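You operate a simulated robot arm through the tools that you are given. There is no shell and no other tool.

You run a simulated robot arm. Do the job below in one go: nothing can be reset, and whatever is moved stays where it is left.

## Task
Put things in order on the top of the work table. At the end: the orange round brush stands where the purple bottle (marked "SOFTENER") stood; the green pine refill stands on top of the blue scrub pad; the red sock roll from the top of the work table stands where the green pine refill stood; the purple bottle stands where the red sock roll stood; whatever was shut is shut again. Leave all else as you found it, and nothing knocked over.

The check looks at the end state, three seconds after you hand in, the way a careful person would. Anything else that was tipped, shoved, dropped, spilled or broken makes it a failure.

## Robot
A 6-joint arm with a two-finger gripper, fixed in place. Base frame: the origin is at the foot of the arm, x ahead of it, y to its left, z up; the work surface is at about z = 0. Lengths are in cm, angles in degrees, forces in N, time in s.
With the tool pointing down near the work surface it reaches from about 18 to 48 cm from the base axis. Its first joint turns from -66.0 to 66.0 degrees. Payload 1.76 kg.
The TCP is the grasp point between the finger pads, 2.9 cm short of the fingertips. In the tool frame z runs along the fingers and y along their closing line. The gripper opens to 8.2 cm; its body begins 5.8 cm behind the TCP.
Orientation is told as [roll, pitch, yaw] about the base's x, y, z axes, in that order, counted from this pose: with the fingers straight down and closing along the base's y, the tool's x points along the base's -x, its y along +y and its z along -z.

## Interface
- The arm moves only by the tool apply_moves. Its argument "increments" is one flat list of numbers, 7 for each row, row after row: the turn, a rotation vector about the tool's x, y, z in degrees, then the shift along the tool's x, y, z in cm, then the closure, from 0 (fully open) to 1 (shut). In form: [rx, ry, rz, tx, ty, tz, hand, rx, ry, rz, tx, ty, tz, hand, ...]. A call has 1 to 20 rows; each row shifts and turns the commanded pose from where the row before left it, along the tool's axes as they then stand. A row lasts 0.2 s, in which the tool goes at most 5 cm and 8.6 degrees; a call with a longer step from one row to the next is refused whole, and so is a gripper value outside its range. A pose out of reach is approached as far as the arm can. The call stops where the force on the tool passes 40 N (or 10 N more than at its start, if that is more) or the arm is blocked; 0.2 s more then pass. Each finger travels about 20.35 cm/s and halts on what it meets, pressing with about 32 N; the grip force reading is that of the motor and also rises with nothing between the fingers. The clock runs only during rows and for 0.2 s after the last one: add rows that do not move to give the fingers time. It gives the time, the measured TCP pose, the force on the tool (base axes), the opening and the grip force at its end, in the units of the frame above (readings bear some noise), with the torque about the TCP (base axes, N m) and any sound that the robot's microphone picked up, and new pictures: "show" is both (left out), scene, wrist or none.
- Cameras (640 x 400 px; columns grow to the right, rows downward): "scene" is fixed at [5.5, 33.58, 41.8]; the picture's right is [-0.75, -0.66, 0.00], its down [-0.42, 0.48, -0.77] and it looks along [0.51, -0.58, -0.64] (base axes); focal length 239 px, centre (320, 200). "wrist" rides on the gripper at [7.9, 0.4, -9] in the tool frame; the picture's right is [-0.05, 1.00, 0.00], its down [-0.71, -0.04, -0.71] and it looks along [-0.71, -0.04, 0.71] (tool axes); focal length 256 px, centre (320, 200). There is no depth. A picture from a camera that has moved, and an enlarged one, comes with that camera's place and axes in the base frame and with its lens.
- zoom(camera, box): a new picture of the part [left, top, right, bottom] of that camera's present view, enlarged. No time passes.
- close_job(): hands the job in; it is judged then, once.

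Places have to be worked out from the pictures, the camera data and where the tool is seen. Open the gripper and draw the arm clear of the work before you hand the job in, unless the task says otherwise.

The tools are called after "Request:" as name(argument=value, ...) on one line, values as JSON. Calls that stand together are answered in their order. apply_moves: Moves the arm, as the interface text tells. Its arguments: {"type":"object","properties":{"increments":{"type":"array","items":{"type":"number"}},"show":{"type":"string","enum":["both","scene","wrist","none"]}},"required":["increments"]} The other tools are called the same way: zoom (camera, box) takes an enlarged picture of a part of a camera's view; close_job () hands the job in.

At the start:

```text
clock: 0.0
ee_pos: [29.63, -1.02, 25.97]
tcp_rot: [0.0, 0.1, 0.0]
contact_force: [0.5, -0.5, -0.2]
wrist_torque: [-0.01, 0.0, 0.0]
gripper_width: 8.22
grip_force: 0.1
```

scene: 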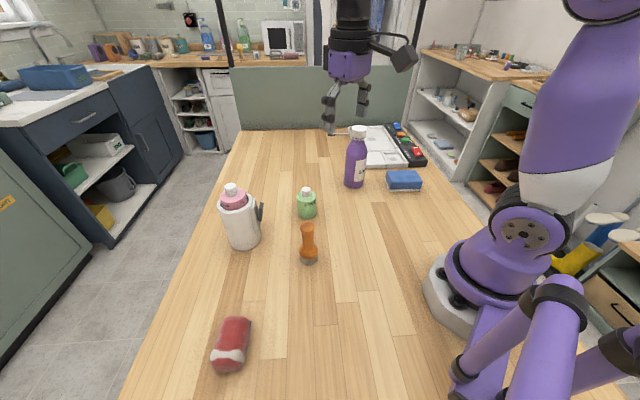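
wrist: 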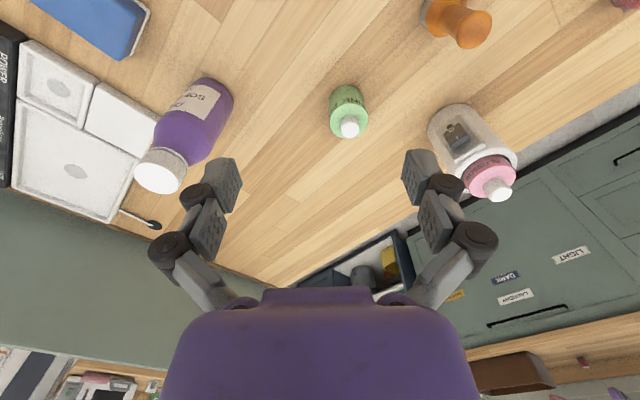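

I start by looking more closely at the objects on the table in both cameras before moving anything.

Request:
zoom(camera="scene", box=[200, 160, 340, 280])

Request:
zoom(camera="scene", box=[310, 100, 450, 210])

Request:
zoom(camera="scene", box=[180, 290, 300, 400])

Request:
zoom(camera="wrist", box=[0, 0, 320, 240])

Request:
zoom(camera="wrist", box=[320, 0, 640, 240])

```text
3.33 times, centred on (270, 220) of scene
camera zoom: at [5.5, 33.58, 41.8], right [-0.75, -0.66, 0.0], down [-0.42, 0.48, -0.77], along [0.51, -0.58, -0.64], focal length 796 px, centre (487, 133)
```

zoom: 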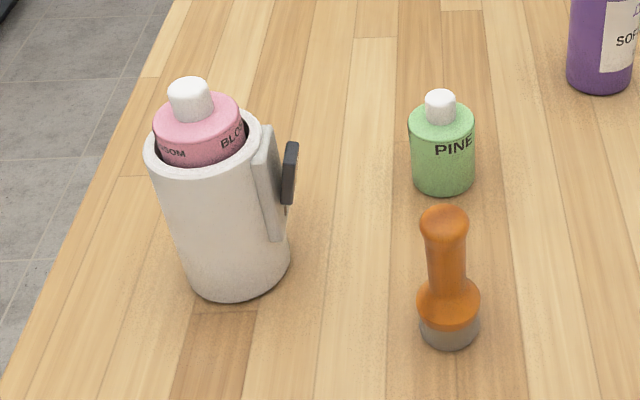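

```text
3.64 times, centred on (380, 155) of scene
camera zoom: at [5.5, 33.58, 41.8], right [-0.75, -0.66, 0.0], down [-0.42, 0.48, -0.77], along [0.51, -0.58, -0.64], focal length 869 px, centre (102, 364)
```

zoom: 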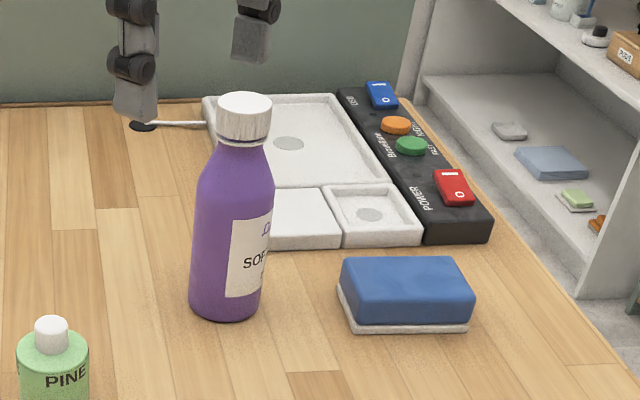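

```text
3.64 times, centred on (240, 345) of scene
camera zoom: at [5.5, 33.58, 41.8], right [-0.75, -0.66, 0.0], down [-0.42, 0.48, -0.77], along [0.51, -0.58, -0.64], focal length 869 px, centre (611, -327)
```

zoom: 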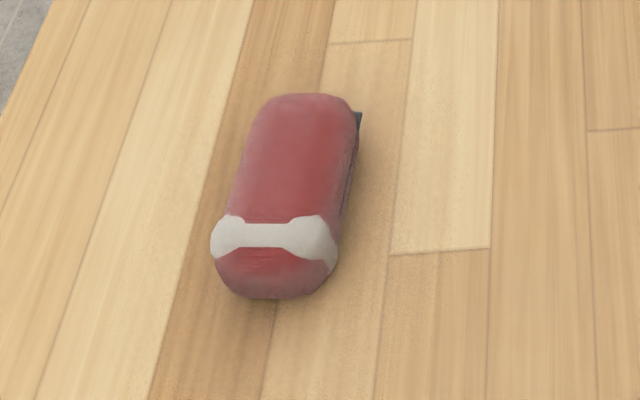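

```text
1.67 times, centred on (160, 120) of wrist
camera zoom: at [21.77, -0.65, 34.8], right [0.05, 1.0, 0.0], down [0.71, -0.04, 0.71], along [0.71, -0.04, -0.71], focal length 427 px, centre (587, 333)
```

zoom: 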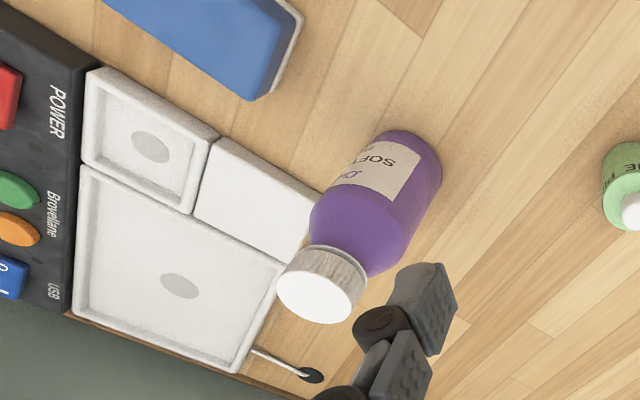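

```text
1.67 times, centred on (480, 120) of wrist
camera zoom: at [21.77, -0.65, 34.8], right [0.05, 1.0, 0.0], down [0.71, -0.04, 0.71], along [0.71, -0.04, -0.71], focal length 427 px, centre (53, 333)
```

zoom: 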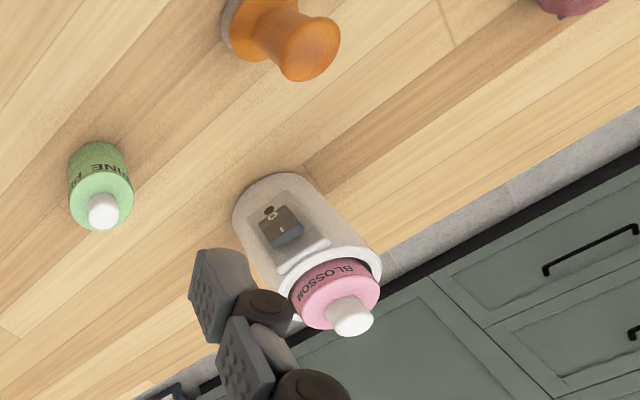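

The cycle can run with no spare spot: pine onto the pad, then sock, purple bottle and brush in turn. I take tighter views of the sock roll (something dark shows beside it), the pad, the bottle and the brush.

Request:
zoom(camera="scene", box=[205, 310, 261, 380])

Request:
zoom(camera="scene", box=[370, 155, 434, 205])

Request:
zoom(camera="scene", box=[320, 120, 400, 200])

Request:
zoom(camera="scene", box=[280, 180, 340, 270])

Request:
zoom(camera="scene", box=[440, 40, 640, 240])

```text
5.71 times, centred on (233, 345) of scene
camera zoom: at [5.5, 33.58, 41.8], right [-0.75, -0.66, 0.0], down [-0.42, 0.48, -0.77], along [0.51, -0.58, -0.64], focal length 1365 px, centre (817, -629)
```

zoom: 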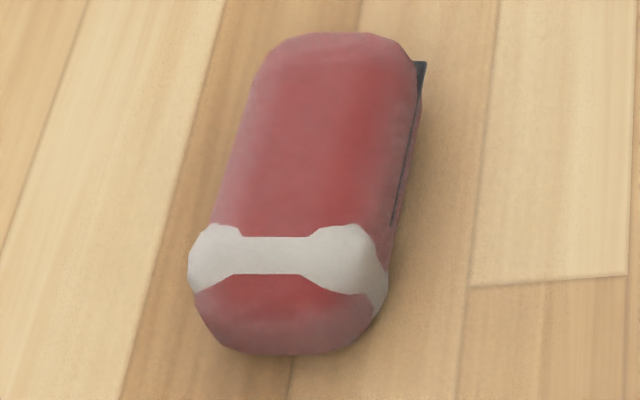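

```text
8.00 times, centred on (402, 180) of scene
camera zoom: at [5.5, 33.58, 41.8], right [-0.75, -0.66, 0.0], down [-0.42, 0.48, -0.77], along [0.51, -0.58, -0.64], focal length 1911 px, centre (-336, 360)
```

zoom: 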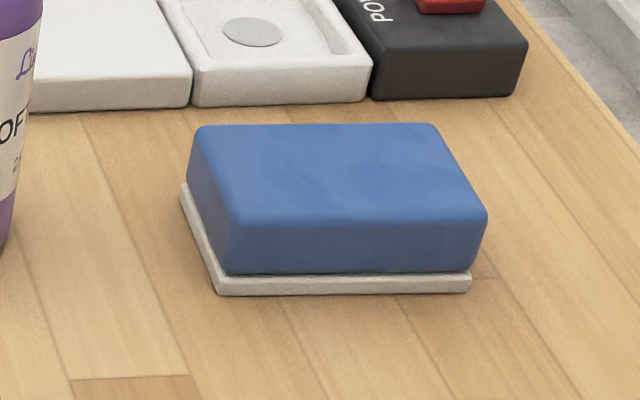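

```text
5.00 times, centred on (360, 160) of scene
camera zoom: at [5.5, 33.58, 41.8], right [-0.75, -0.66, 0.0], down [-0.42, 0.48, -0.77], along [0.51, -0.58, -0.64], focal length 1195 px, centre (120, 400)
```

zoom: 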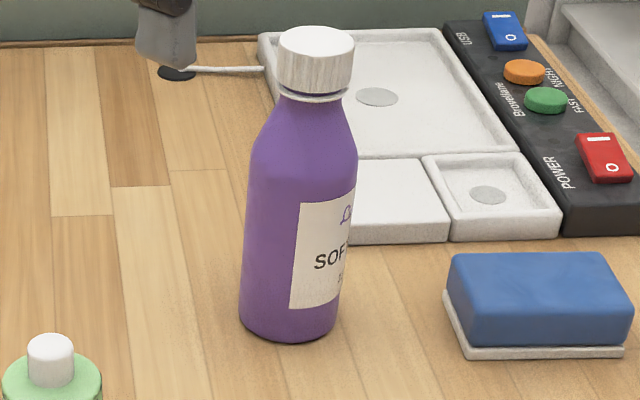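

```text
4.44 times, centred on (310, 225) of scene
camera zoom: at [5.5, 33.58, 41.8], right [-0.75, -0.66, 0.0], down [-0.42, 0.48, -0.77], along [0.51, -0.58, -0.64], focal length 1062 px, centre (364, 89)
```

zoom: 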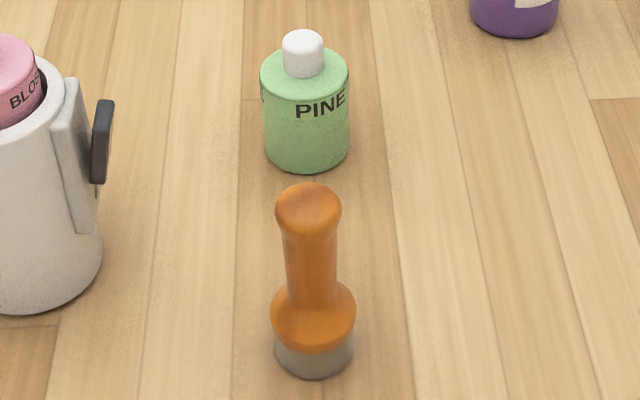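

```text
2.00 times, centred on (540, 140) of scene
camera zoom: at [5.5, 33.58, 41.8], right [-0.75, -0.66, 0.0], down [-0.42, 0.48, -0.77], along [0.51, -0.58, -0.64], focal length 478 px, centre (-120, 320)
```

zoom: 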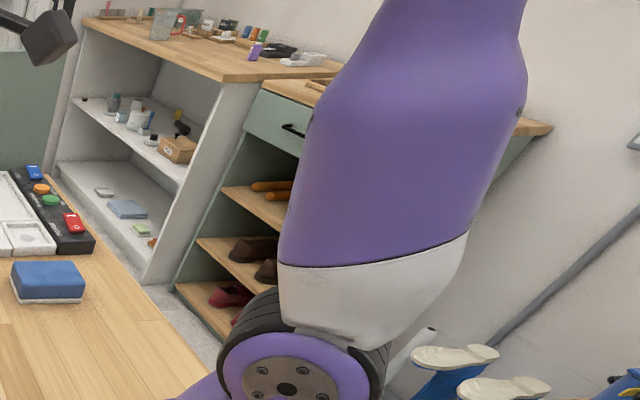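

Estimates in base cm: pine (37.8, 2.0) about 8 tall, purple bottle (36.5, −17.0) about 17 tall, brush (27.6, 12.0) about 10.5 tall, sock roll (24.5, 32.0) with its axis near 133°, pad (25, −25.2) about 3.3 tall. I move over the pine refill at z≈17 to check its place with the wrist camera.

Request:
apply_moves(increments=[0, 0, 0, -2.03, 0.77, 2.25, 0, 0, 0, 0, -2.03, 0.77, 2.25, 0, 0, 0, 0, -2.03, 0.77, 2.25, 0, 0, 0, 0, -2.03, 0.76, 2.25, 0, 0, 0, 0, 0, 0, 0, 0], show="both")

```text
clock: 1.2
ee_pos: [37.74, 2.0, 17.03]
tcp_rot: [0.0, 0.0, 0.1]
contact_force: [0.1, 0.1, 0.3]
wrist_torque: [0.0, 0.02, -0.02]
gripper_width: 8.21
grip_force: 0.1
camera wrist: at [29.86, 2.4, 25.88], right [0.05, 1.0, 0.0], down [0.71, -0.04, 0.71], along [0.71, -0.04, -0.71], focal length 256 px, centre (320, 200)
```

scene: 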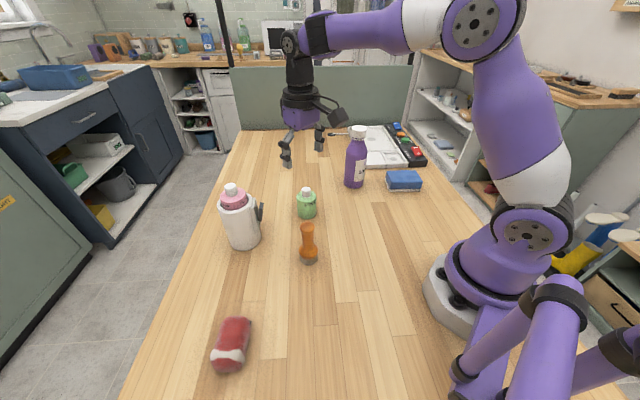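
wrist: 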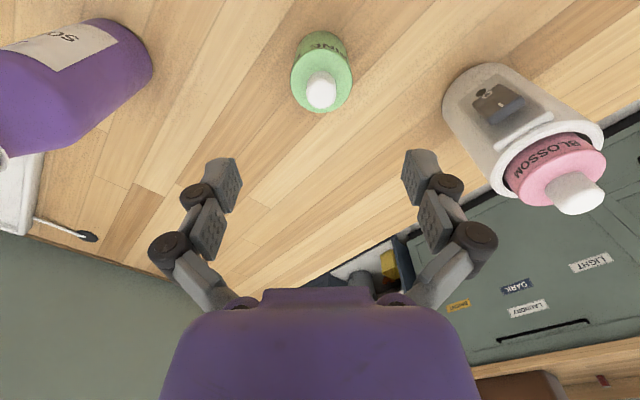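

The tool is over the pine refill as planned. I zoom on it to fine-tune its centre and height.

Request:
zoom(camera="wrist", box=[260, 10, 388, 130])

Request:
zoom(camera="scene", box=[270, 110, 340, 230])

```text
3.33 times, centred on (324, 70) of wrist
camera zoom: at [29.86, 2.4, 25.88], right [0.05, 1.0, 0.0], down [0.71, -0.04, 0.71], along [0.71, -0.04, -0.71], focal length 853 px, centre (307, 633)
```

zoom: 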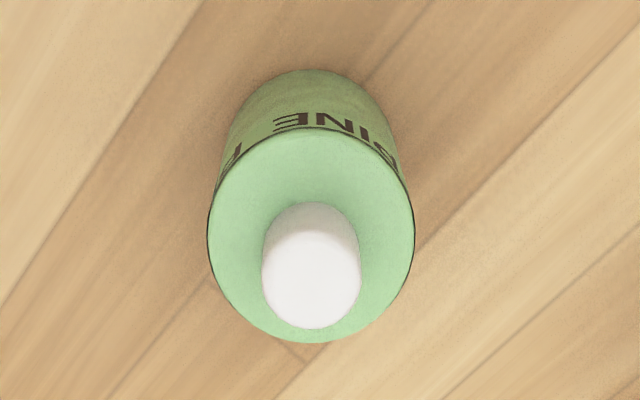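

```text
3.33 times, centred on (305, 170) of scene
camera zoom: at [5.5, 33.58, 41.8], right [-0.75, -0.66, 0.0], down [-0.42, 0.48, -0.77], along [0.51, -0.58, -0.64], focal length 796 px, centre (370, 300)
```

zoom: 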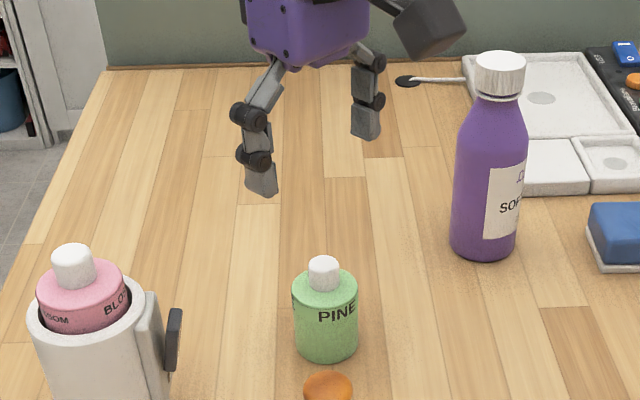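

Wrist view puts the pine centre at about (37.5, 2.1), radius about 2.4, shoulder at z≈5.2, cap top at about 7.2. I descend straight to TCP z 3.6 with open fingers and look before closing.

Request:
apply_moves(increments=[0, 0, 0, 0.24, 0.08, 2.5, 0, 0, 0, 0, 0, 0, 2.5, 0, 0, 0, 0, 0, 0, 2.5, 0, 0, 0, 0, 0, 0, 2.5, 0, 0, 0, 0, 0, 0, 2.0, 0, 0, 0, 0, 0, 0, 1.4, 0, 0, 0, 0, 0, 0, 0, 0], show="both")

```text
clock: 2.8
ee_pos: [37.49, 2.11, 3.49]
tcp_rot: [0.0, 0.0, 0.0]
contact_force: [0.2, 0.1, 0.0]
wrist_torque: [-0.01, 0.02, -0.06]
gripper_width: 8.2
grip_force: 0.1
camera wrist: at [29.61, 2.49, 12.37], right [0.05, 1.0, 0.0], down [0.71, -0.04, 0.71], along [0.71, -0.04, -0.71], focal length 256 px, centre (320, 200)
```

scene: 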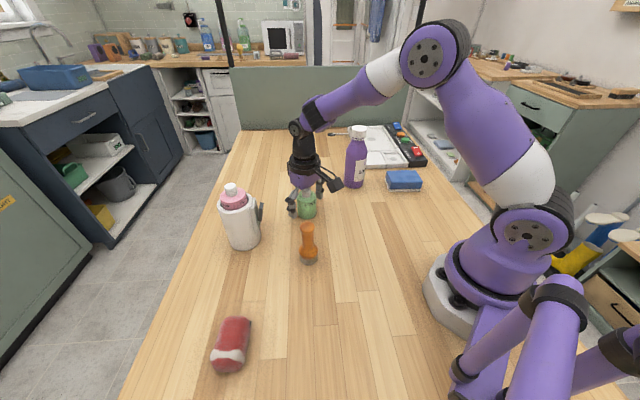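
wrist: 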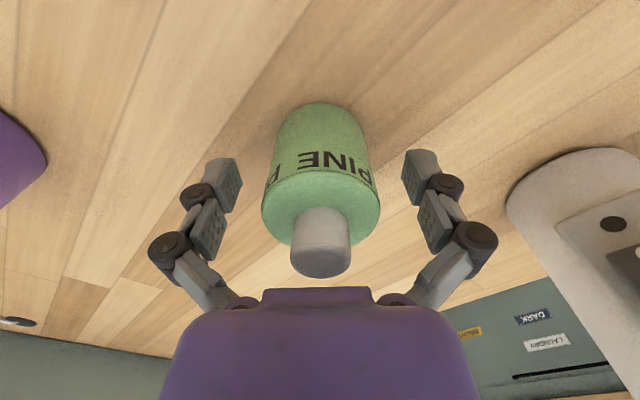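

The refill sits centred between the open fingers with clear space around. I close the gripper and hold still.

Request:
apply_moves(increments=[0, 0, 0, 0, 0, 0, 0.3, 0, 0, 0, 0, 0, 0, 0.6, 0, 0, 0, 0, 0, 0, 1, 0, 0, 0, 0, 0, 0, 1], show="wrist")

```text
clock: 3.8
ee_pos: [37.65, 2.11, 3.6]
tcp_rot: [0.0, 0.0, 0.1]
contact_force: [-0.1, 1.5, 7.8]
wrist_torque: [-0.07, 0.08, 0.02]
gripper_width: 4.61
grip_force: 31.5
camera wrist: at [29.63, 2.49, 12.41], right [0.05, 1.0, 0.0], down [0.71, -0.04, 0.71], along [0.71, -0.04, -0.71], focal length 256 px, centre (320, 200)
```

wrist: 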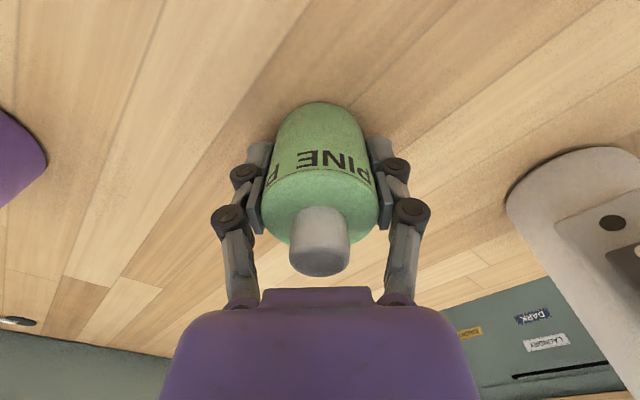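

The pine refill is gripped at 4.6 cm. I lift it, swing inward clear of the purple bottle, then across to above the blue pad at z≈16.

Request:
apply_moves(increments=[0, 0, 0, 0, 0, -1.5, 1, 0, 0, 0, 0, 0, -3, 1, 0, 0, 0, 0, 0, -4, 1, 0, 0, 0, 0, 0, -4, 1, 0, 0, 0, 3.5, -2, 0, 1, 0, 0, 0, 3.5, -2.3, 0, 1, 0, 0, 0, 2.5, -3.5, 0, 1, 0, 0, 0, 1, -4, 0, 1, 0, 0, 0, 0.5, -4, 0, 1, 0, 0, 0, 0.5, -4, 0, 1, 0, 0, 0, 0.5, -4, 0, 1, 0, 0, 0, 0.5, -3.5, 0, 1, 0, 0, 0, 0, 0, 0, 1, 0, 0, 0, 0, 0, 0, 1], show="both")

```text
clock: 6.8
ee_pos: [25.03, -25.32, 15.96]
tcp_rot: [0.0, 0.1, 0.0]
contact_force: [0.1, -0.7, -1.0]
wrist_torque: [-0.02, -0.01, -0.02]
gripper_width: 4.65
grip_force: 32.3
camera wrist: at [17.05, -24.94, 24.83], right [0.05, 1.0, 0.0], down [0.71, -0.04, 0.71], along [0.71, -0.04, -0.71], focal length 256 px, centre (320, 200)
```

scene: 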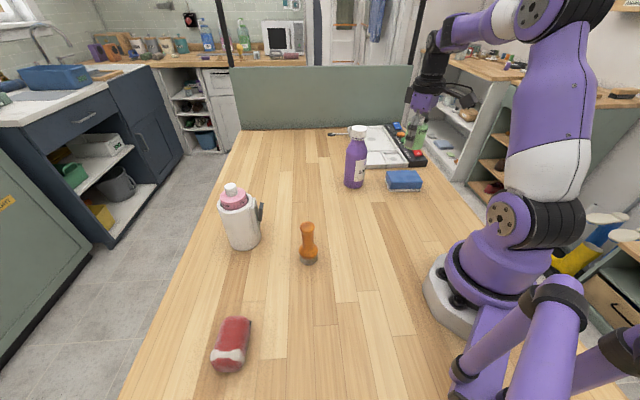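
wrist: 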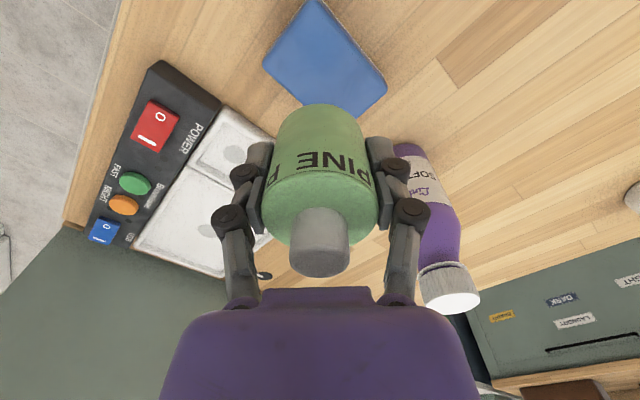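

The pad is partly hidden behind the held refill. I zoom in on its visible corners to compute its centre.

Request:
zoom(camera="wrist", box=[240, 0, 410, 125])

Request:
zoom(camera="scene", box=[360, 110, 450, 200])

```text
3.20 times, centred on (325, 62) of wrist
camera zoom: at [17.05, -24.94, 24.83], right [0.05, 1.0, 0.0], down [0.71, -0.04, 0.71], along [0.71, -0.04, -0.71], focal length 819 px, centre (304, 640)
```

zoom: 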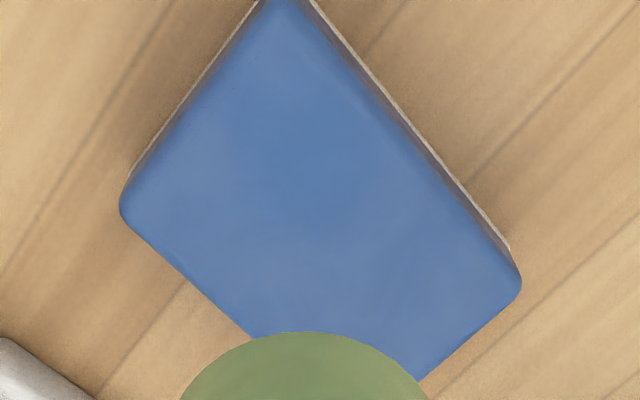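

```text
4.44 times, centred on (405, 155) of scene
camera zoom: at [5.5, 33.58, 41.8], right [-0.75, -0.66, 0.0], down [-0.42, 0.48, -0.77], along [0.51, -0.58, -0.64], focal length 1062 px, centre (-58, 400)
```

zoom: 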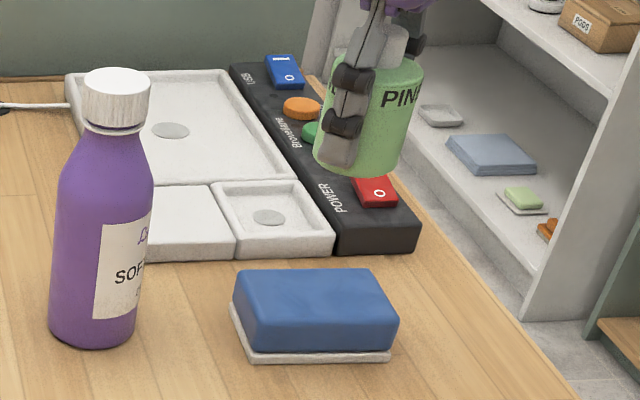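

Pad top centre works out to about (24.65, −24.85), roughly 8.6 × 6 cm. I correct by (−0.3, +0.3) and come down to just above the pad (pine bottom about 0.7 cm over it).

Request:
apply_moves(increments=[0, 0, 0, 0.31, 0.3, 0, 1, 0, 0, 0, 0, 0, 2.5, 1, 0, 0, 0, 0, 0, 2.5, 1, 0, 0, 0, 0, 0, 2.0, 1, 0, 0, 0, 0, 0, 1.4, 1, 0, 0, 0, 0, 0, 0, 1], show="both")

Request:
zoom(camera="scene", box=[360, 130, 450, 210])

Request:
zoom(camera="wrist", box=[200, 0, 440, 150])

```text
clock: 8.2
ee_pos: [24.81, -24.88, 7.6]
tcp_rot: [0.0, 0.0, 0.0]
contact_force: [0.8, -0.4, -0.2]
wrist_torque: [-0.03, -0.02, 0.01]
gripper_width: 4.64
grip_force: 31.7
camera wrist: at [16.85, -24.5, 16.47], right [0.05, 1.0, 0.0], down [0.71, -0.04, 0.71], along [0.71, -0.04, -0.71], focal length 256 px, centre (320, 200)
```

scene: 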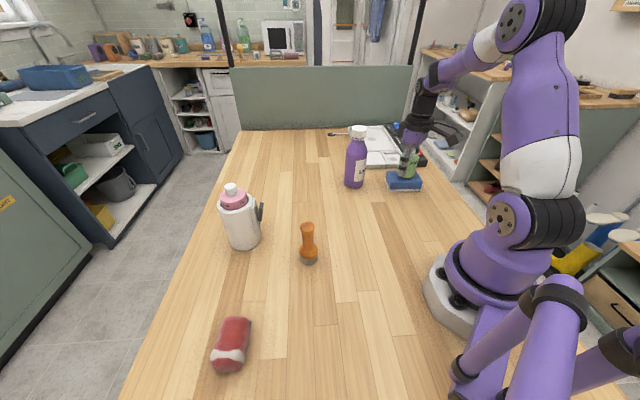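
wrist: 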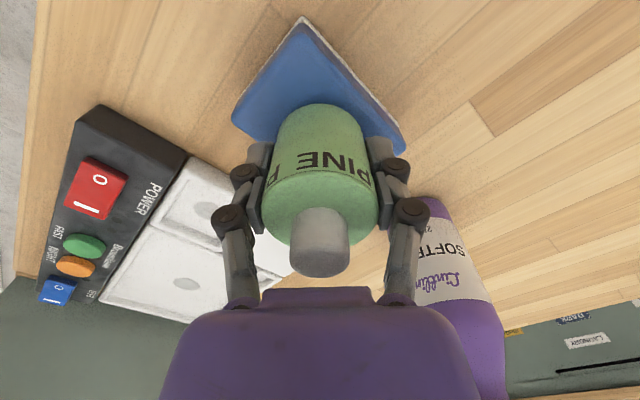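

```text
5.00 times, centred on (405, 170) of scene
camera zoom: at [5.5, 33.58, 41.8], right [-0.75, -0.66, 0.0], down [-0.42, 0.48, -0.77], along [0.51, -0.58, -0.64], focal length 1195 px, centre (-105, 350)
```

zoom: 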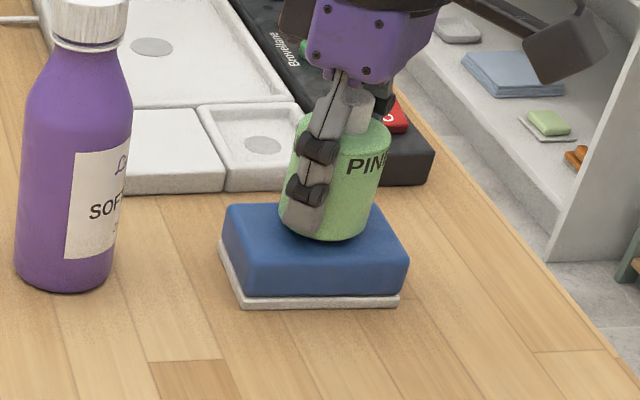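

```text
2.67 times, centred on (320, 75) of wrist
camera zoom: at [16.85, -24.5, 16.47], right [0.05, 1.0, 0.0], down [0.71, -0.04, 0.71], along [0.71, -0.04, -0.71], focal length 683 px, centre (320, 533)
```

zoom: 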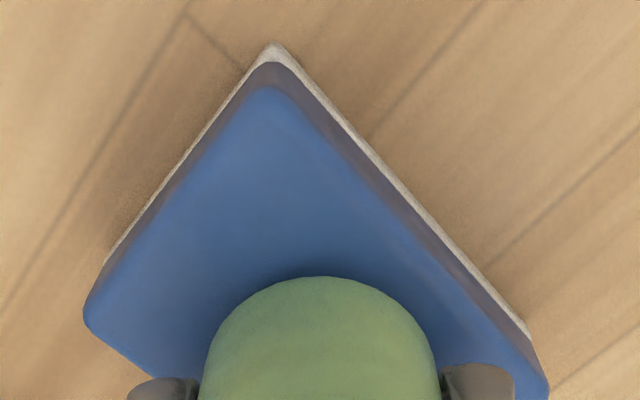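

The pine is centred over the pad within about half a cm. I lower in small steps and watch the vertical force for contact.

Request:
apply_moves(increments=[0, 0, 0, 0, 0, 0.2, 1, 0, 0, 0, 0, 0, 0.2, 1, 0, 0, 0, 0, 0, 0, 1], show="scene")

Request:
zoom(camera="scene", box=[380, 150, 430, 200])

```text
clock: 9.0
ee_pos: [24.71, -24.92, 7.18]
tcp_rot: [0.0, 0.0, 0.0]
contact_force: [-0.4, -0.2, -1.1]
wrist_torque: [-0.01, -0.01, -0.01]
gripper_width: 4.64
grip_force: 32.0
```

scene: 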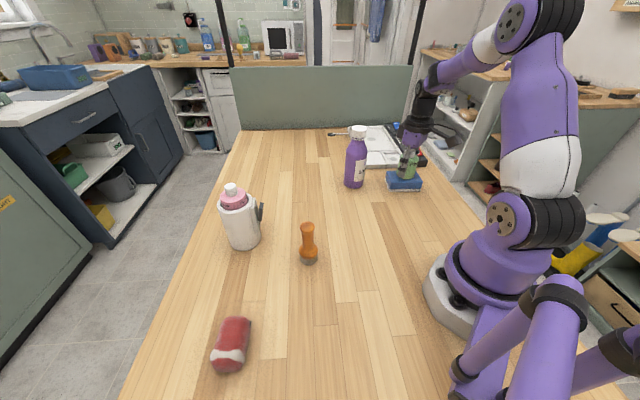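

```text
8.00 times, centred on (405, 175) of scene
camera zoom: at [5.5, 33.58, 41.8], right [-0.75, -0.66, 0.0], down [-0.42, 0.48, -0.77], along [0.51, -0.58, -0.64], focal length 1911 px, centre (-360, 400)
```

zoom: 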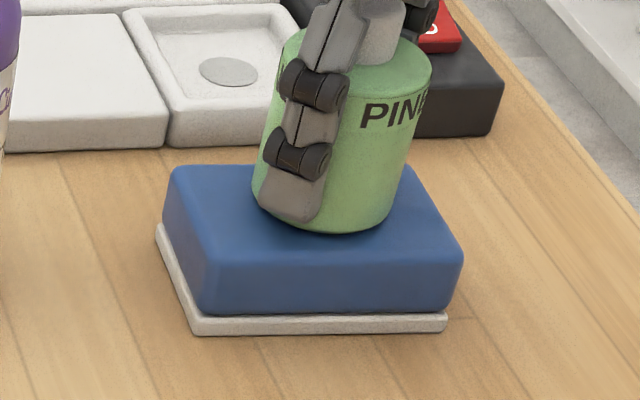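

No contact yet (z force about −1 N). I continue down in 0.15 cm steps.

Request:
apply_moves(increments=[0, 0, 0, 0, 0, 0.15, 1, 0, 0, 0, 0, 0, 0.1, 1, 0, 0, 0, 0, 0, 0, 1], show="none")

```text
clock: 9.8
ee_pos: [24.87, -24.96, 7.05]
tcp_rot: [0.0, 0.0, 0.0]
contact_force: [-4.6, 2.6, 17.7]
wrist_torque: [0.08, 0.19, -0.01]
gripper_width: 4.65
grip_force: 31.9
```

Contact felt (17.7 N up). I ease up 0.1 cm, check the force, then open gradually.

Request:
apply_moves(increments=[0, 0, 0, 0, 0, -0.12, 1, 0, 0, 0, 0, 0, 0, 1], show="wrist")

```text
clock: 10.4
ee_pos: [24.72, -24.88, 7.11]
tcp_rot: [0.1, 0.0, 0.0]
contact_force: [-0.7, 0.6, -0.3]
wrist_torque: [-0.02, -0.03, -0.03]
gripper_width: 4.63
grip_force: 32.0
camera wrist: at [16.85, -24.46, 15.92], right [0.05, 1.0, 0.0], down [0.71, -0.04, 0.71], along [0.71, -0.04, -0.71], focal length 256 px, centre (320, 200)
```

wrist: 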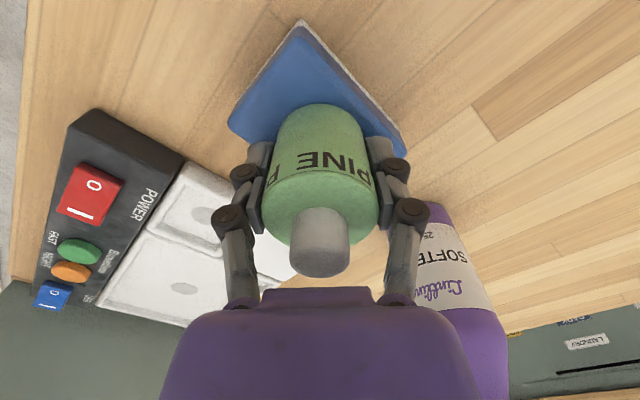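

It is barely touching now. I open the fingers gradually and hold, then look.

Request:
apply_moves(increments=[0, 0, 0, 0, 0, 0.04, 0.42, 0, 0, 0, 0, 0, 0, 0.36, 0, 0, 0, 0, 0, 0, 0.25, 0, 0, 0, 0, 0, 0, 0.1, 0, 0, 0, 0, 0, 0, 0, 0, 0, 0, 0, 0, 0, 0], show="both")

Request:
zoom(camera="scene", box=[380, 150, 430, 200])

```text
clock: 11.8
ee_pos: [24.79, -24.88, 7.0]
tcp_rot: [0.0, 0.0, 0.0]
contact_force: [0.9, 0.0, 0.4]
wrist_torque: [0.0, -0.02, 0.01]
gripper_width: 8.19
grip_force: 0.0
camera wrist: at [16.85, -24.53, 15.9], right [0.05, 1.0, 0.0], down [0.71, -0.04, 0.71], along [0.71, -0.04, -0.71], focal length 256 px, centre (320, 200)
```

scene: 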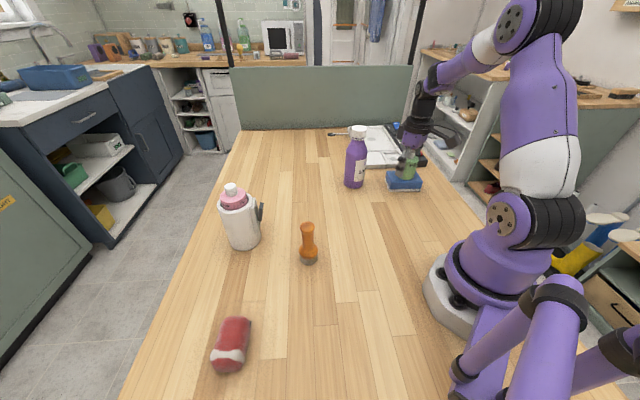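
wrist: 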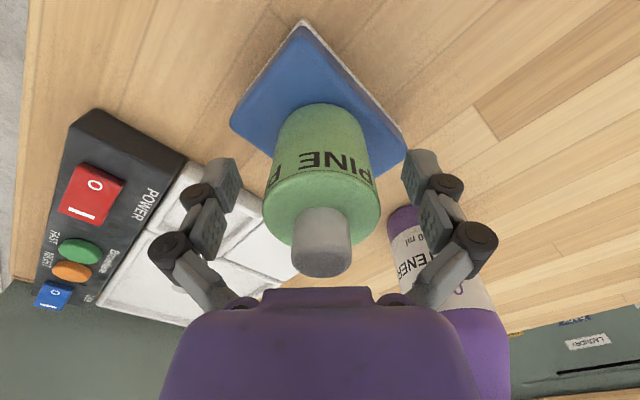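

```text
8.00 times, centred on (405, 175) of scene
camera zoom: at [5.5, 33.58, 41.8], right [-0.75, -0.66, 0.0], down [-0.42, 0.48, -0.77], along [0.51, -0.58, -0.64], focal length 1911 px, centre (-360, 400)
```

zoom: 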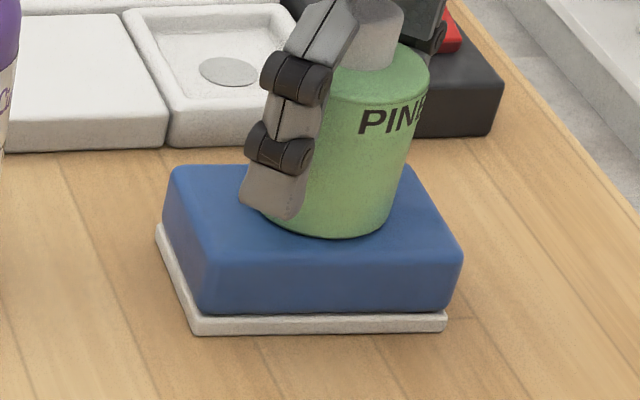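

The pine refill stands on the pad. I lift straight up and cross at height to above the sock roll.

Request:
apply_moves(increments=[0, 0, 0, 0, 0, -2, 0, 0, 0, 0, 0, 0, -4, 0, 0, 0, 0, 0, 0, -5, 0, 0, 0, 0, 0, 4.0, 0, 0, 0, 0, 0, 0, 4.4, 0, 0, 0, 0, 0, 0, 4.4, 0, 0, 0, 0, 0, 0, 4.4, 0, 0, 0, 0, 0, 0, 4.4, 0, 0, 0, 0, 0, 0, 4.4, 0, 0, 0, 0, 0, 0, 4.4, 0, 0, 0, 0, 0, 0, 4.4, 0, 0, 0, 0, 0, 0, 4.4, 0, 0, 0, 0, 0, 0, 4.4, 0, 0, 0, 0, 0, 0, 4.4, 0, 0, 0, 0, 0, 0, 4.4, 0, 0, 0, 0, 0, 0, 4.4, 0, 0, 0, 0, 0, 0, 0, 0, 0], show="both")

Request:
zoom(camera="scene", box=[340, 110, 450, 210])

```text
clock: 15.4
ee_pos: [24.53, 32.09, 17.94]
tcp_rot: [0.0, 0.0, 0.0]
contact_force: [0.6, -0.4, 0.3]
wrist_torque: [0.0, 0.02, 0.01]
gripper_width: 8.2
grip_force: 0.1
camera wrist: at [16.66, 32.5, 26.85], right [0.05, 1.0, 0.0], down [0.71, -0.04, 0.71], along [0.71, -0.04, -0.71], focal length 256 px, centre (320, 200)
```

scene: 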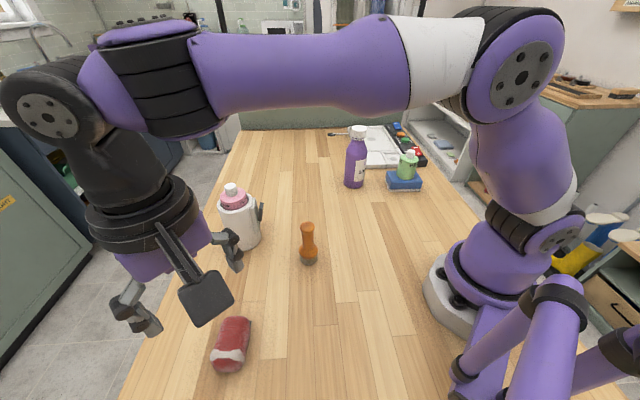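
wrist: 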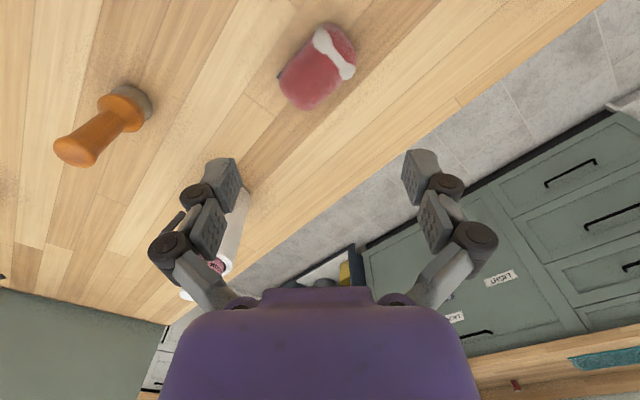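

```text
4.00 times, centred on (395, 160) of scene
camera zoom: at [5.5, 33.59, 41.8], right [-0.75, -0.66, 0.0], down [-0.42, 0.48, -0.77], along [0.51, -0.58, -0.64], focal length 956 px, centre (20, 360)
```

zoom: 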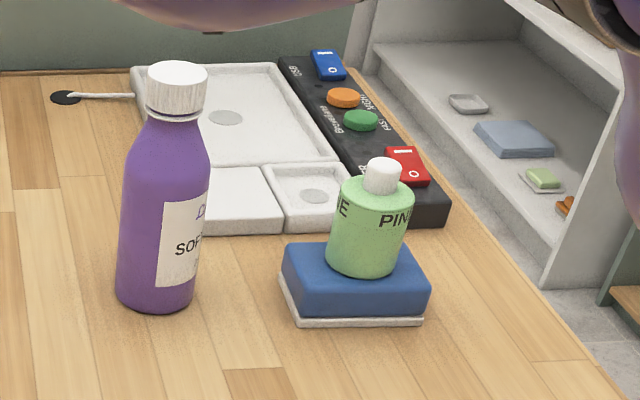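

Pine is standing well on the pad. Now I zoom the wrist view on the sock roll to measure its centre and axis.

Request:
zoom(camera="wrist", box=[256, 10, 384, 120])

Request:
zoom(camera="wrist", box=[40, 60, 200, 180])

```text
3.64 times, centred on (320, 65) of wrist
camera zoom: at [16.66, 32.5, 26.85], right [0.05, 1.0, 0.0], down [0.71, -0.04, 0.71], along [0.71, -0.04, -0.71], focal length 931 px, centre (320, 691)
```

zoom: 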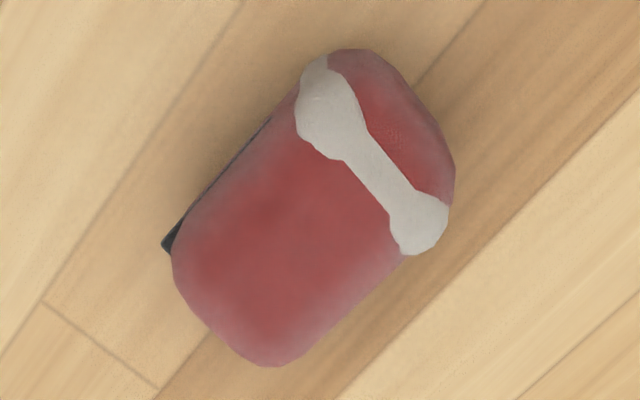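

```text
3.33 times, centred on (120, 120) of wrist
camera zoom: at [16.66, 32.5, 26.85], right [0.05, 1.0, 0.0], down [0.71, -0.04, 0.71], along [0.71, -0.04, -0.71], focal length 853 px, centre (987, 467)
```

zoom: 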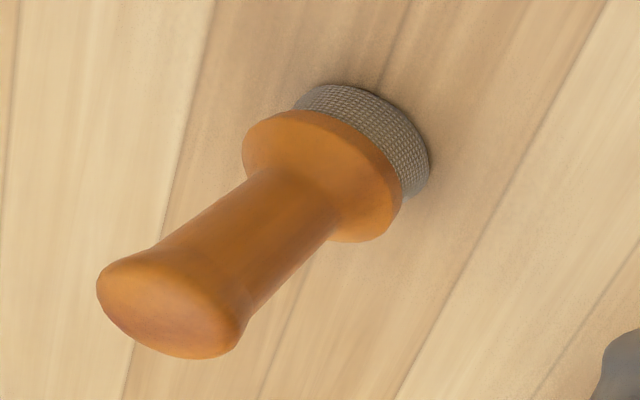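

Sock centre is about (24.5, 31.8), axis at about 135°, 4.8 wide. I shift slightly and turn the gripper 45° so that it closes across the roll, staying at height.

Request:
apply_moves(increments=[0, 0, 0, 0, -0.3, 0, 0, 0, 0, 7.5, 0, 0, 0, 0, 0, 0, 7.5, 0, 0, 0, 0, 0, 0, 7.5, 0, 0, 0, 0, 0, 0, 7.5, 0, 0, 0, 0, 0, 0, 7.5, 0, 0, 0, 0, 0, 0, 7.5, 0, 0, 0, 0, 0, 0, 0, 0, 0, 0, 0], show="both")

Request:
zoom(camera="wrist", box=[240, 10, 400, 130])

```text
clock: 17.2
ee_pos: [24.75, 31.49, 18.05]
tcp_rot: [0.1, 0.0, -45.1]
contact_force: [0.5, -0.1, 0.3]
wrist_torque: [-0.01, 0.01, 0.01]
gripper_width: 8.22
grip_force: 0.1
camera wrist: at [19.49, 37.49, 26.9], right [0.74, 0.67, 0.0], down [0.47, -0.53, 0.71], along [0.47, -0.53, -0.71], focal length 256 px, centre (320, 200)
```

scene: 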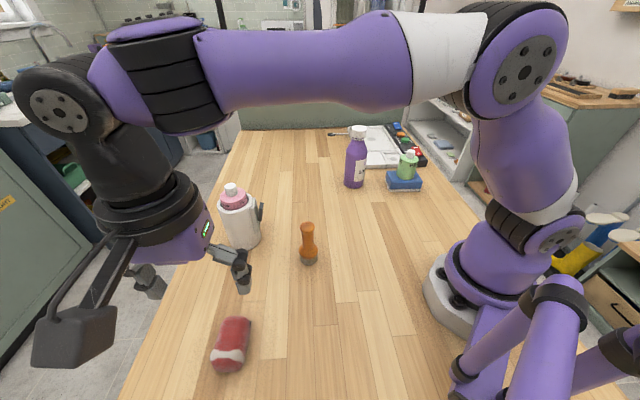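
wrist: 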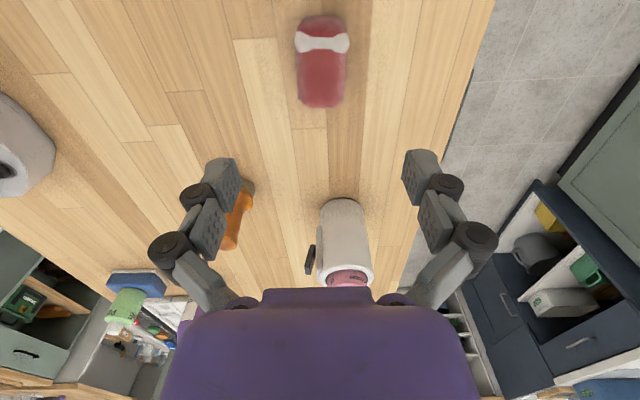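

```text
3.33 times, centred on (320, 70) of wrist
camera zoom: at [19.49, 37.49, 26.9], right [0.74, 0.67, 0.0], down [0.47, -0.53, 0.71], along [0.47, -0.53, -0.71], focal length 853 px, centre (320, 633)
```

zoom: 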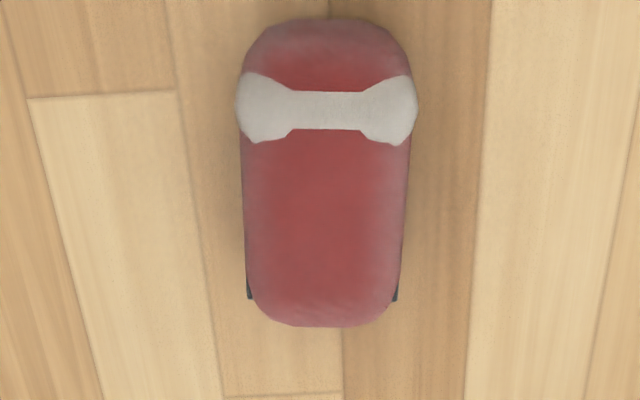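

The gripper is now aligned with the roll; it sits about 0.3 cm along tool x and 0.1 along tool y from the TCP. I descend to TCP z≈3.6 with open fingers and check.

Request:
apply_moves(increments=[0, 0, 0, 0.3, 0.1, 2, 0, 0, 0, 0, 0, 0, 3, 0, 0, 0, 0, 0, 0, 3, 0, 0, 0, 0, 0, 0, 3, 0, 0, 0, 0, 0, 0, 2.4, 0, 0, 0, 0, 0, 0, 1.1, 0, 0, 0, 0, 0, 0, 0, 0], show="both")

Request:
zoom(camera="wrist", box=[180, 60, 460, 260])

```text
clock: 18.8
ee_pos: [24.7, 31.86, 3.54]
tcp_rot: [0.0, -0.1, -45.0]
contact_force: [0.3, -1.0, 0.6]
wrist_torque: [0.0, 0.0, 0.01]
gripper_width: 8.2
grip_force: 0.1
camera wrist: at [19.3, 37.83, 12.36], right [0.74, 0.67, 0.0], down [0.47, -0.53, 0.71], along [0.47, -0.53, -0.71], focal length 256 px, centre (320, 200)
```

scene: 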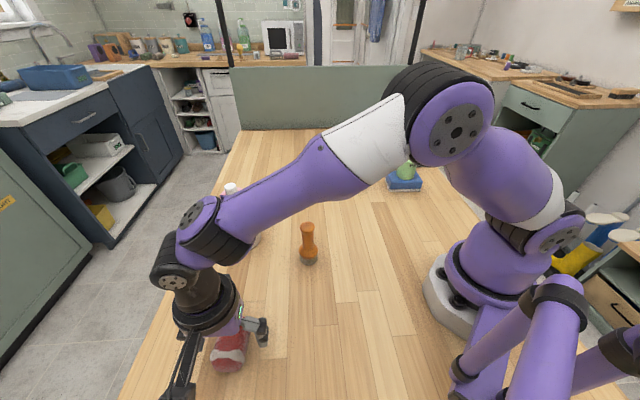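
wrist: 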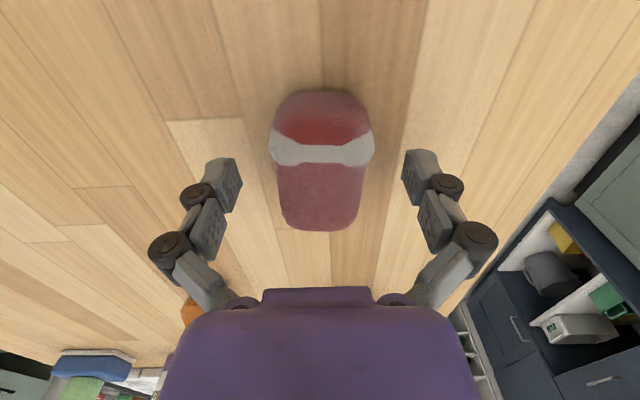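

```text
2.00 times, centred on (320, 160) of wrist
camera zoom: at [19.3, 37.83, 12.36], right [0.74, 0.67, 0.0], down [0.47, -0.53, 0.71], along [0.47, -0.53, -0.71], focal length 512 px, centre (320, 280)
```

zoom: 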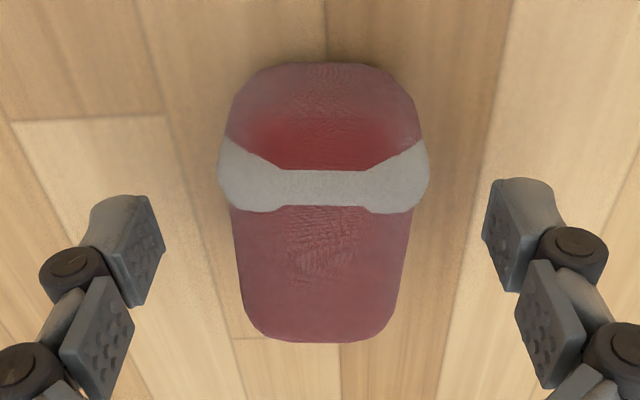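

The roll is centred between the fingers, about mid-length. I close and hold.

Request:
apply_moves(increments=[0, 0, 0, 0, 0, 0, 0.25, 0, 0, 0, 0, 0, 0, 0.45, 0, 0, 0, 0, 0, 0, 0.7, 0, 0, 0, 0, 0, 0, 1, 0, 0, 0, 0, 0, 0, 1], show="wrist")

```text
clock: 20.0
ee_pos: [24.61, 31.92, 3.57]
tcp_rot: [0.0, -0.1, -45.0]
contact_force: [-0.5, -1.3, 6.8]
wrist_torque: [-0.06, 0.01, -0.16]
gripper_width: 4.35
grip_force: 31.7
camera wrist: at [19.31, 37.83, 12.41], right [0.74, 0.67, 0.0], down [0.47, -0.53, 0.71], along [0.47, -0.53, -0.71], focal length 256 px, centre (320, 200)
```

wrist: 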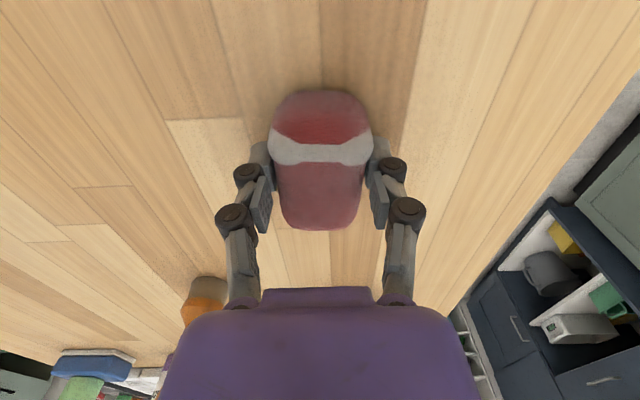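

The sock roll is gripped at 4.35 cm. I lift it to z≈19, travel inward past the brush and dispenser, then out over the spot where the pine stood (37.45, 2.1), keeping its orientation.

Request:
apply_moves(increments=[0, 0, 0, 0, 0, -1.5, 1, 0, 0, 0, 0, 0, -3.5, 1, 0, 0, 0, 0, 0, -3.5, 1, 0, 0, 0, 0, 0, -3.5, 1, 0, 0, 0, 0, 0, -3.4, 1, 0, 0, 0, -3.165, -2.943, 0, 1, 0, 0, 0, -3.165, -2.943, 0, 1, 0, 0, 0, -3.165, -2.943, 0, 1, 0, 0, 0, -3.165, -2.943, 0, 1, 0, 0, 0, -3.165, -2.943, 0, 1, 0, 0, 0, -3.165, -2.943, 0, 1, 0, 0, 0, -2.8, 1.42, 0, 1, 0, 0, 0, -2.8, 1.42, 0, 1, 0, 0, 0, -2.8, 1.42, 0, 1, 0, 0, 0, -2.8, 1.42, 0, 1, 0, 0, 0, 0, 0, 0, 1], show="both")

```text
clock: 23.4
ee_pos: [37.75, 2.02, 18.96]
tcp_rot: [-0.1, 0.0, -45.1]
contact_force: [-0.6, 0.2, 0.1]
wrist_torque: [0.0, 0.01, 0.04]
gripper_width: 4.3
grip_force: 31.5
camera wrist: at [32.39, 7.98, 27.82], right [0.74, 0.67, 0.0], down [0.47, -0.53, 0.71], along [0.47, -0.53, -0.71], focal length 256 px, centre (320, 200)
```

scene: 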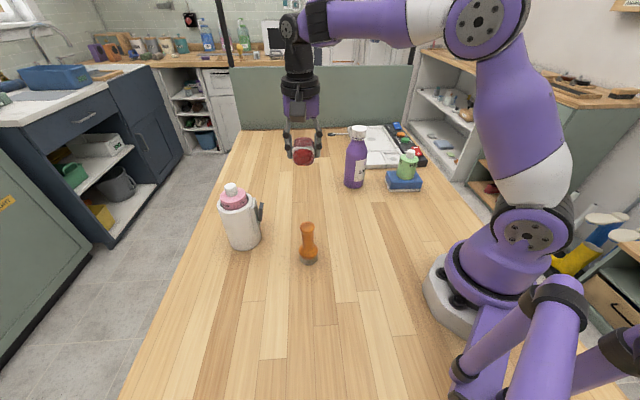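
wrist: 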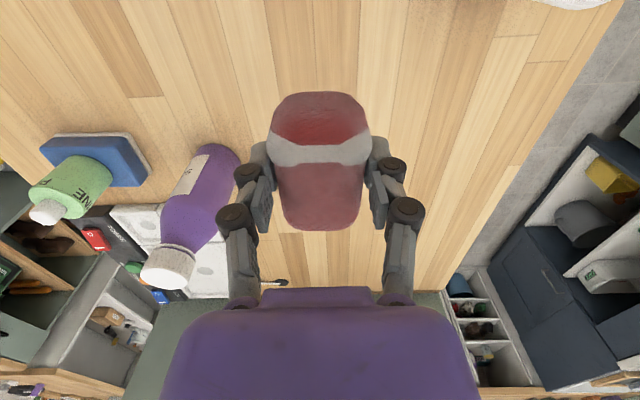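

The roll hangs steadily above the pine's old place. I hold one moment to re-read the pose, since x reads 0.3 beyond plan.

Request:
apply_moves(increments=[0, 0, 0, 0, 0, 0, 1, 0, 0, 0, 0, 0, 0, 1], show="wrist")

```text
clock: 24.0
ee_pos: [37.65, 2.13, 18.97]
tcp_rot: [0.0, 0.0, -44.9]
contact_force: [0.3, -0.6, -0.9]
wrist_torque: [-0.01, -0.02, 0.03]
gripper_width: 4.28
grip_force: 31.8
camera wrist: at [32.36, 8.01, 27.82], right [0.74, 0.67, 0.0], down [0.47, -0.53, 0.71], along [0.47, -0.53, -0.71], focal length 256 px, centre (320, 200)
```

wrist: 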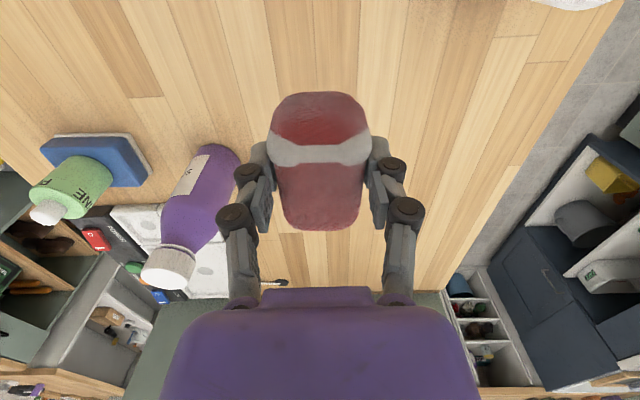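

True TCP is about (37.66, 2.12), so I correct by −0.25 in x and descend to z≈4.0.

Request:
apply_moves(increments=[0, 0, 0, 0.2, -0.16, 2, 1, 0, 0, 0, 0, 0, 3.5, 1, 0, 0, 0, 0, 0, 3.5, 1, 0, 0, 0, 0, 0, 3, 1, 0, 0, 0, 0, 0, 2, 1, 0, 0, 0, 0, 0, 1, 1, 0, 0, 0, 0, 0, 0, 1], show="both")

Request:
zoom(camera="scene", box=[270, 160, 350, 240])

```text
clock: 25.6
ee_pos: [37.35, 2.02, 3.9]
tcp_rot: [0.1, 0.0, -45.0]
contact_force: [0.1, -0.1, 0.4]
wrist_torque: [0.04, 0.01, -0.05]
gripper_width: 4.26
grip_force: 32.1
camera wrist: at [32.06, 7.97, 12.81], right [0.74, 0.67, 0.0], down [0.47, -0.53, 0.71], along [0.47, -0.53, -0.71], focal length 256 px, centre (320, 200)
```

scene: 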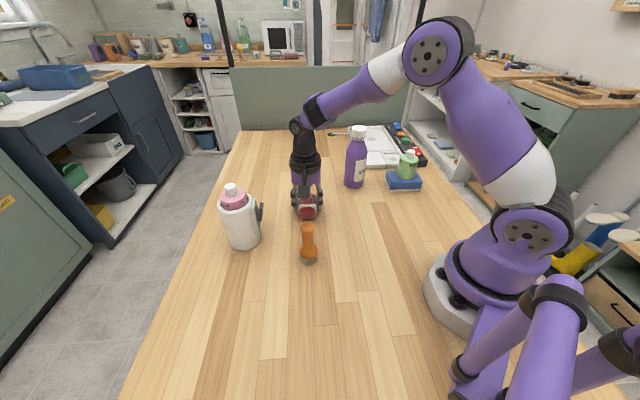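
wrist: 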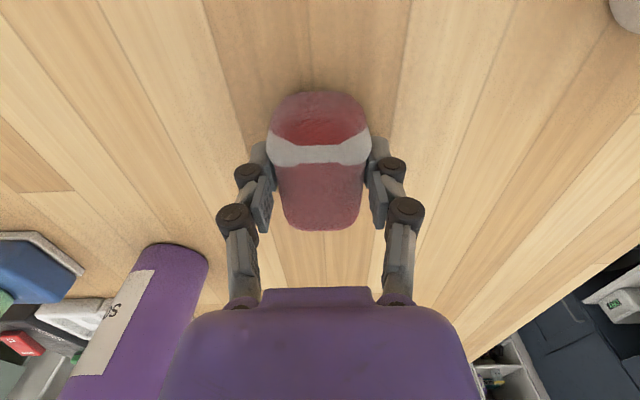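

```text
5.00 times, centred on (310, 200) of scene
camera zoom: at [5.5, 33.58, 41.8], right [-0.75, -0.66, 0.0], down [-0.42, 0.48, -0.77], along [0.51, -0.58, -0.64], focal length 1195 px, centre (370, 200)
```

zoom: 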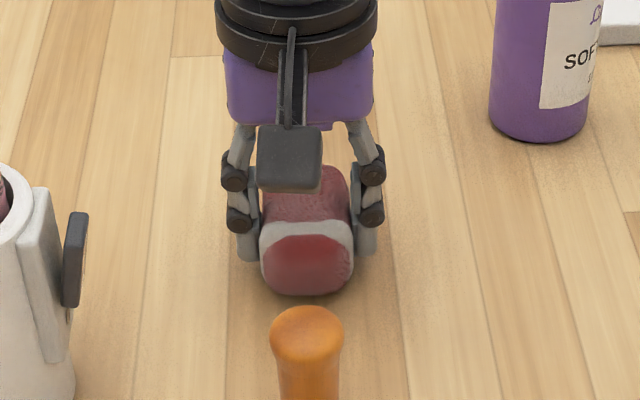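

About 0.3 cm above the table. I lower the last bit in small steps and check the force.

Request:
apply_moves(increments=[0, 0, 0, 0, 0, 0.15, 1, 0, 0, 0, 0, 0, 0.15, 1, 0, 0, 0, 0, 0, 0, 1], show="none")

```text
clock: 26.4
ee_pos: [37.3, 2.11, 3.66]
tcp_rot: [0.0, -0.1, -45.0]
contact_force: [0.3, 1.1, 0.3]
wrist_torque: [0.0, 0.01, -0.01]
gripper_width: 4.29
grip_force: 32.4
```

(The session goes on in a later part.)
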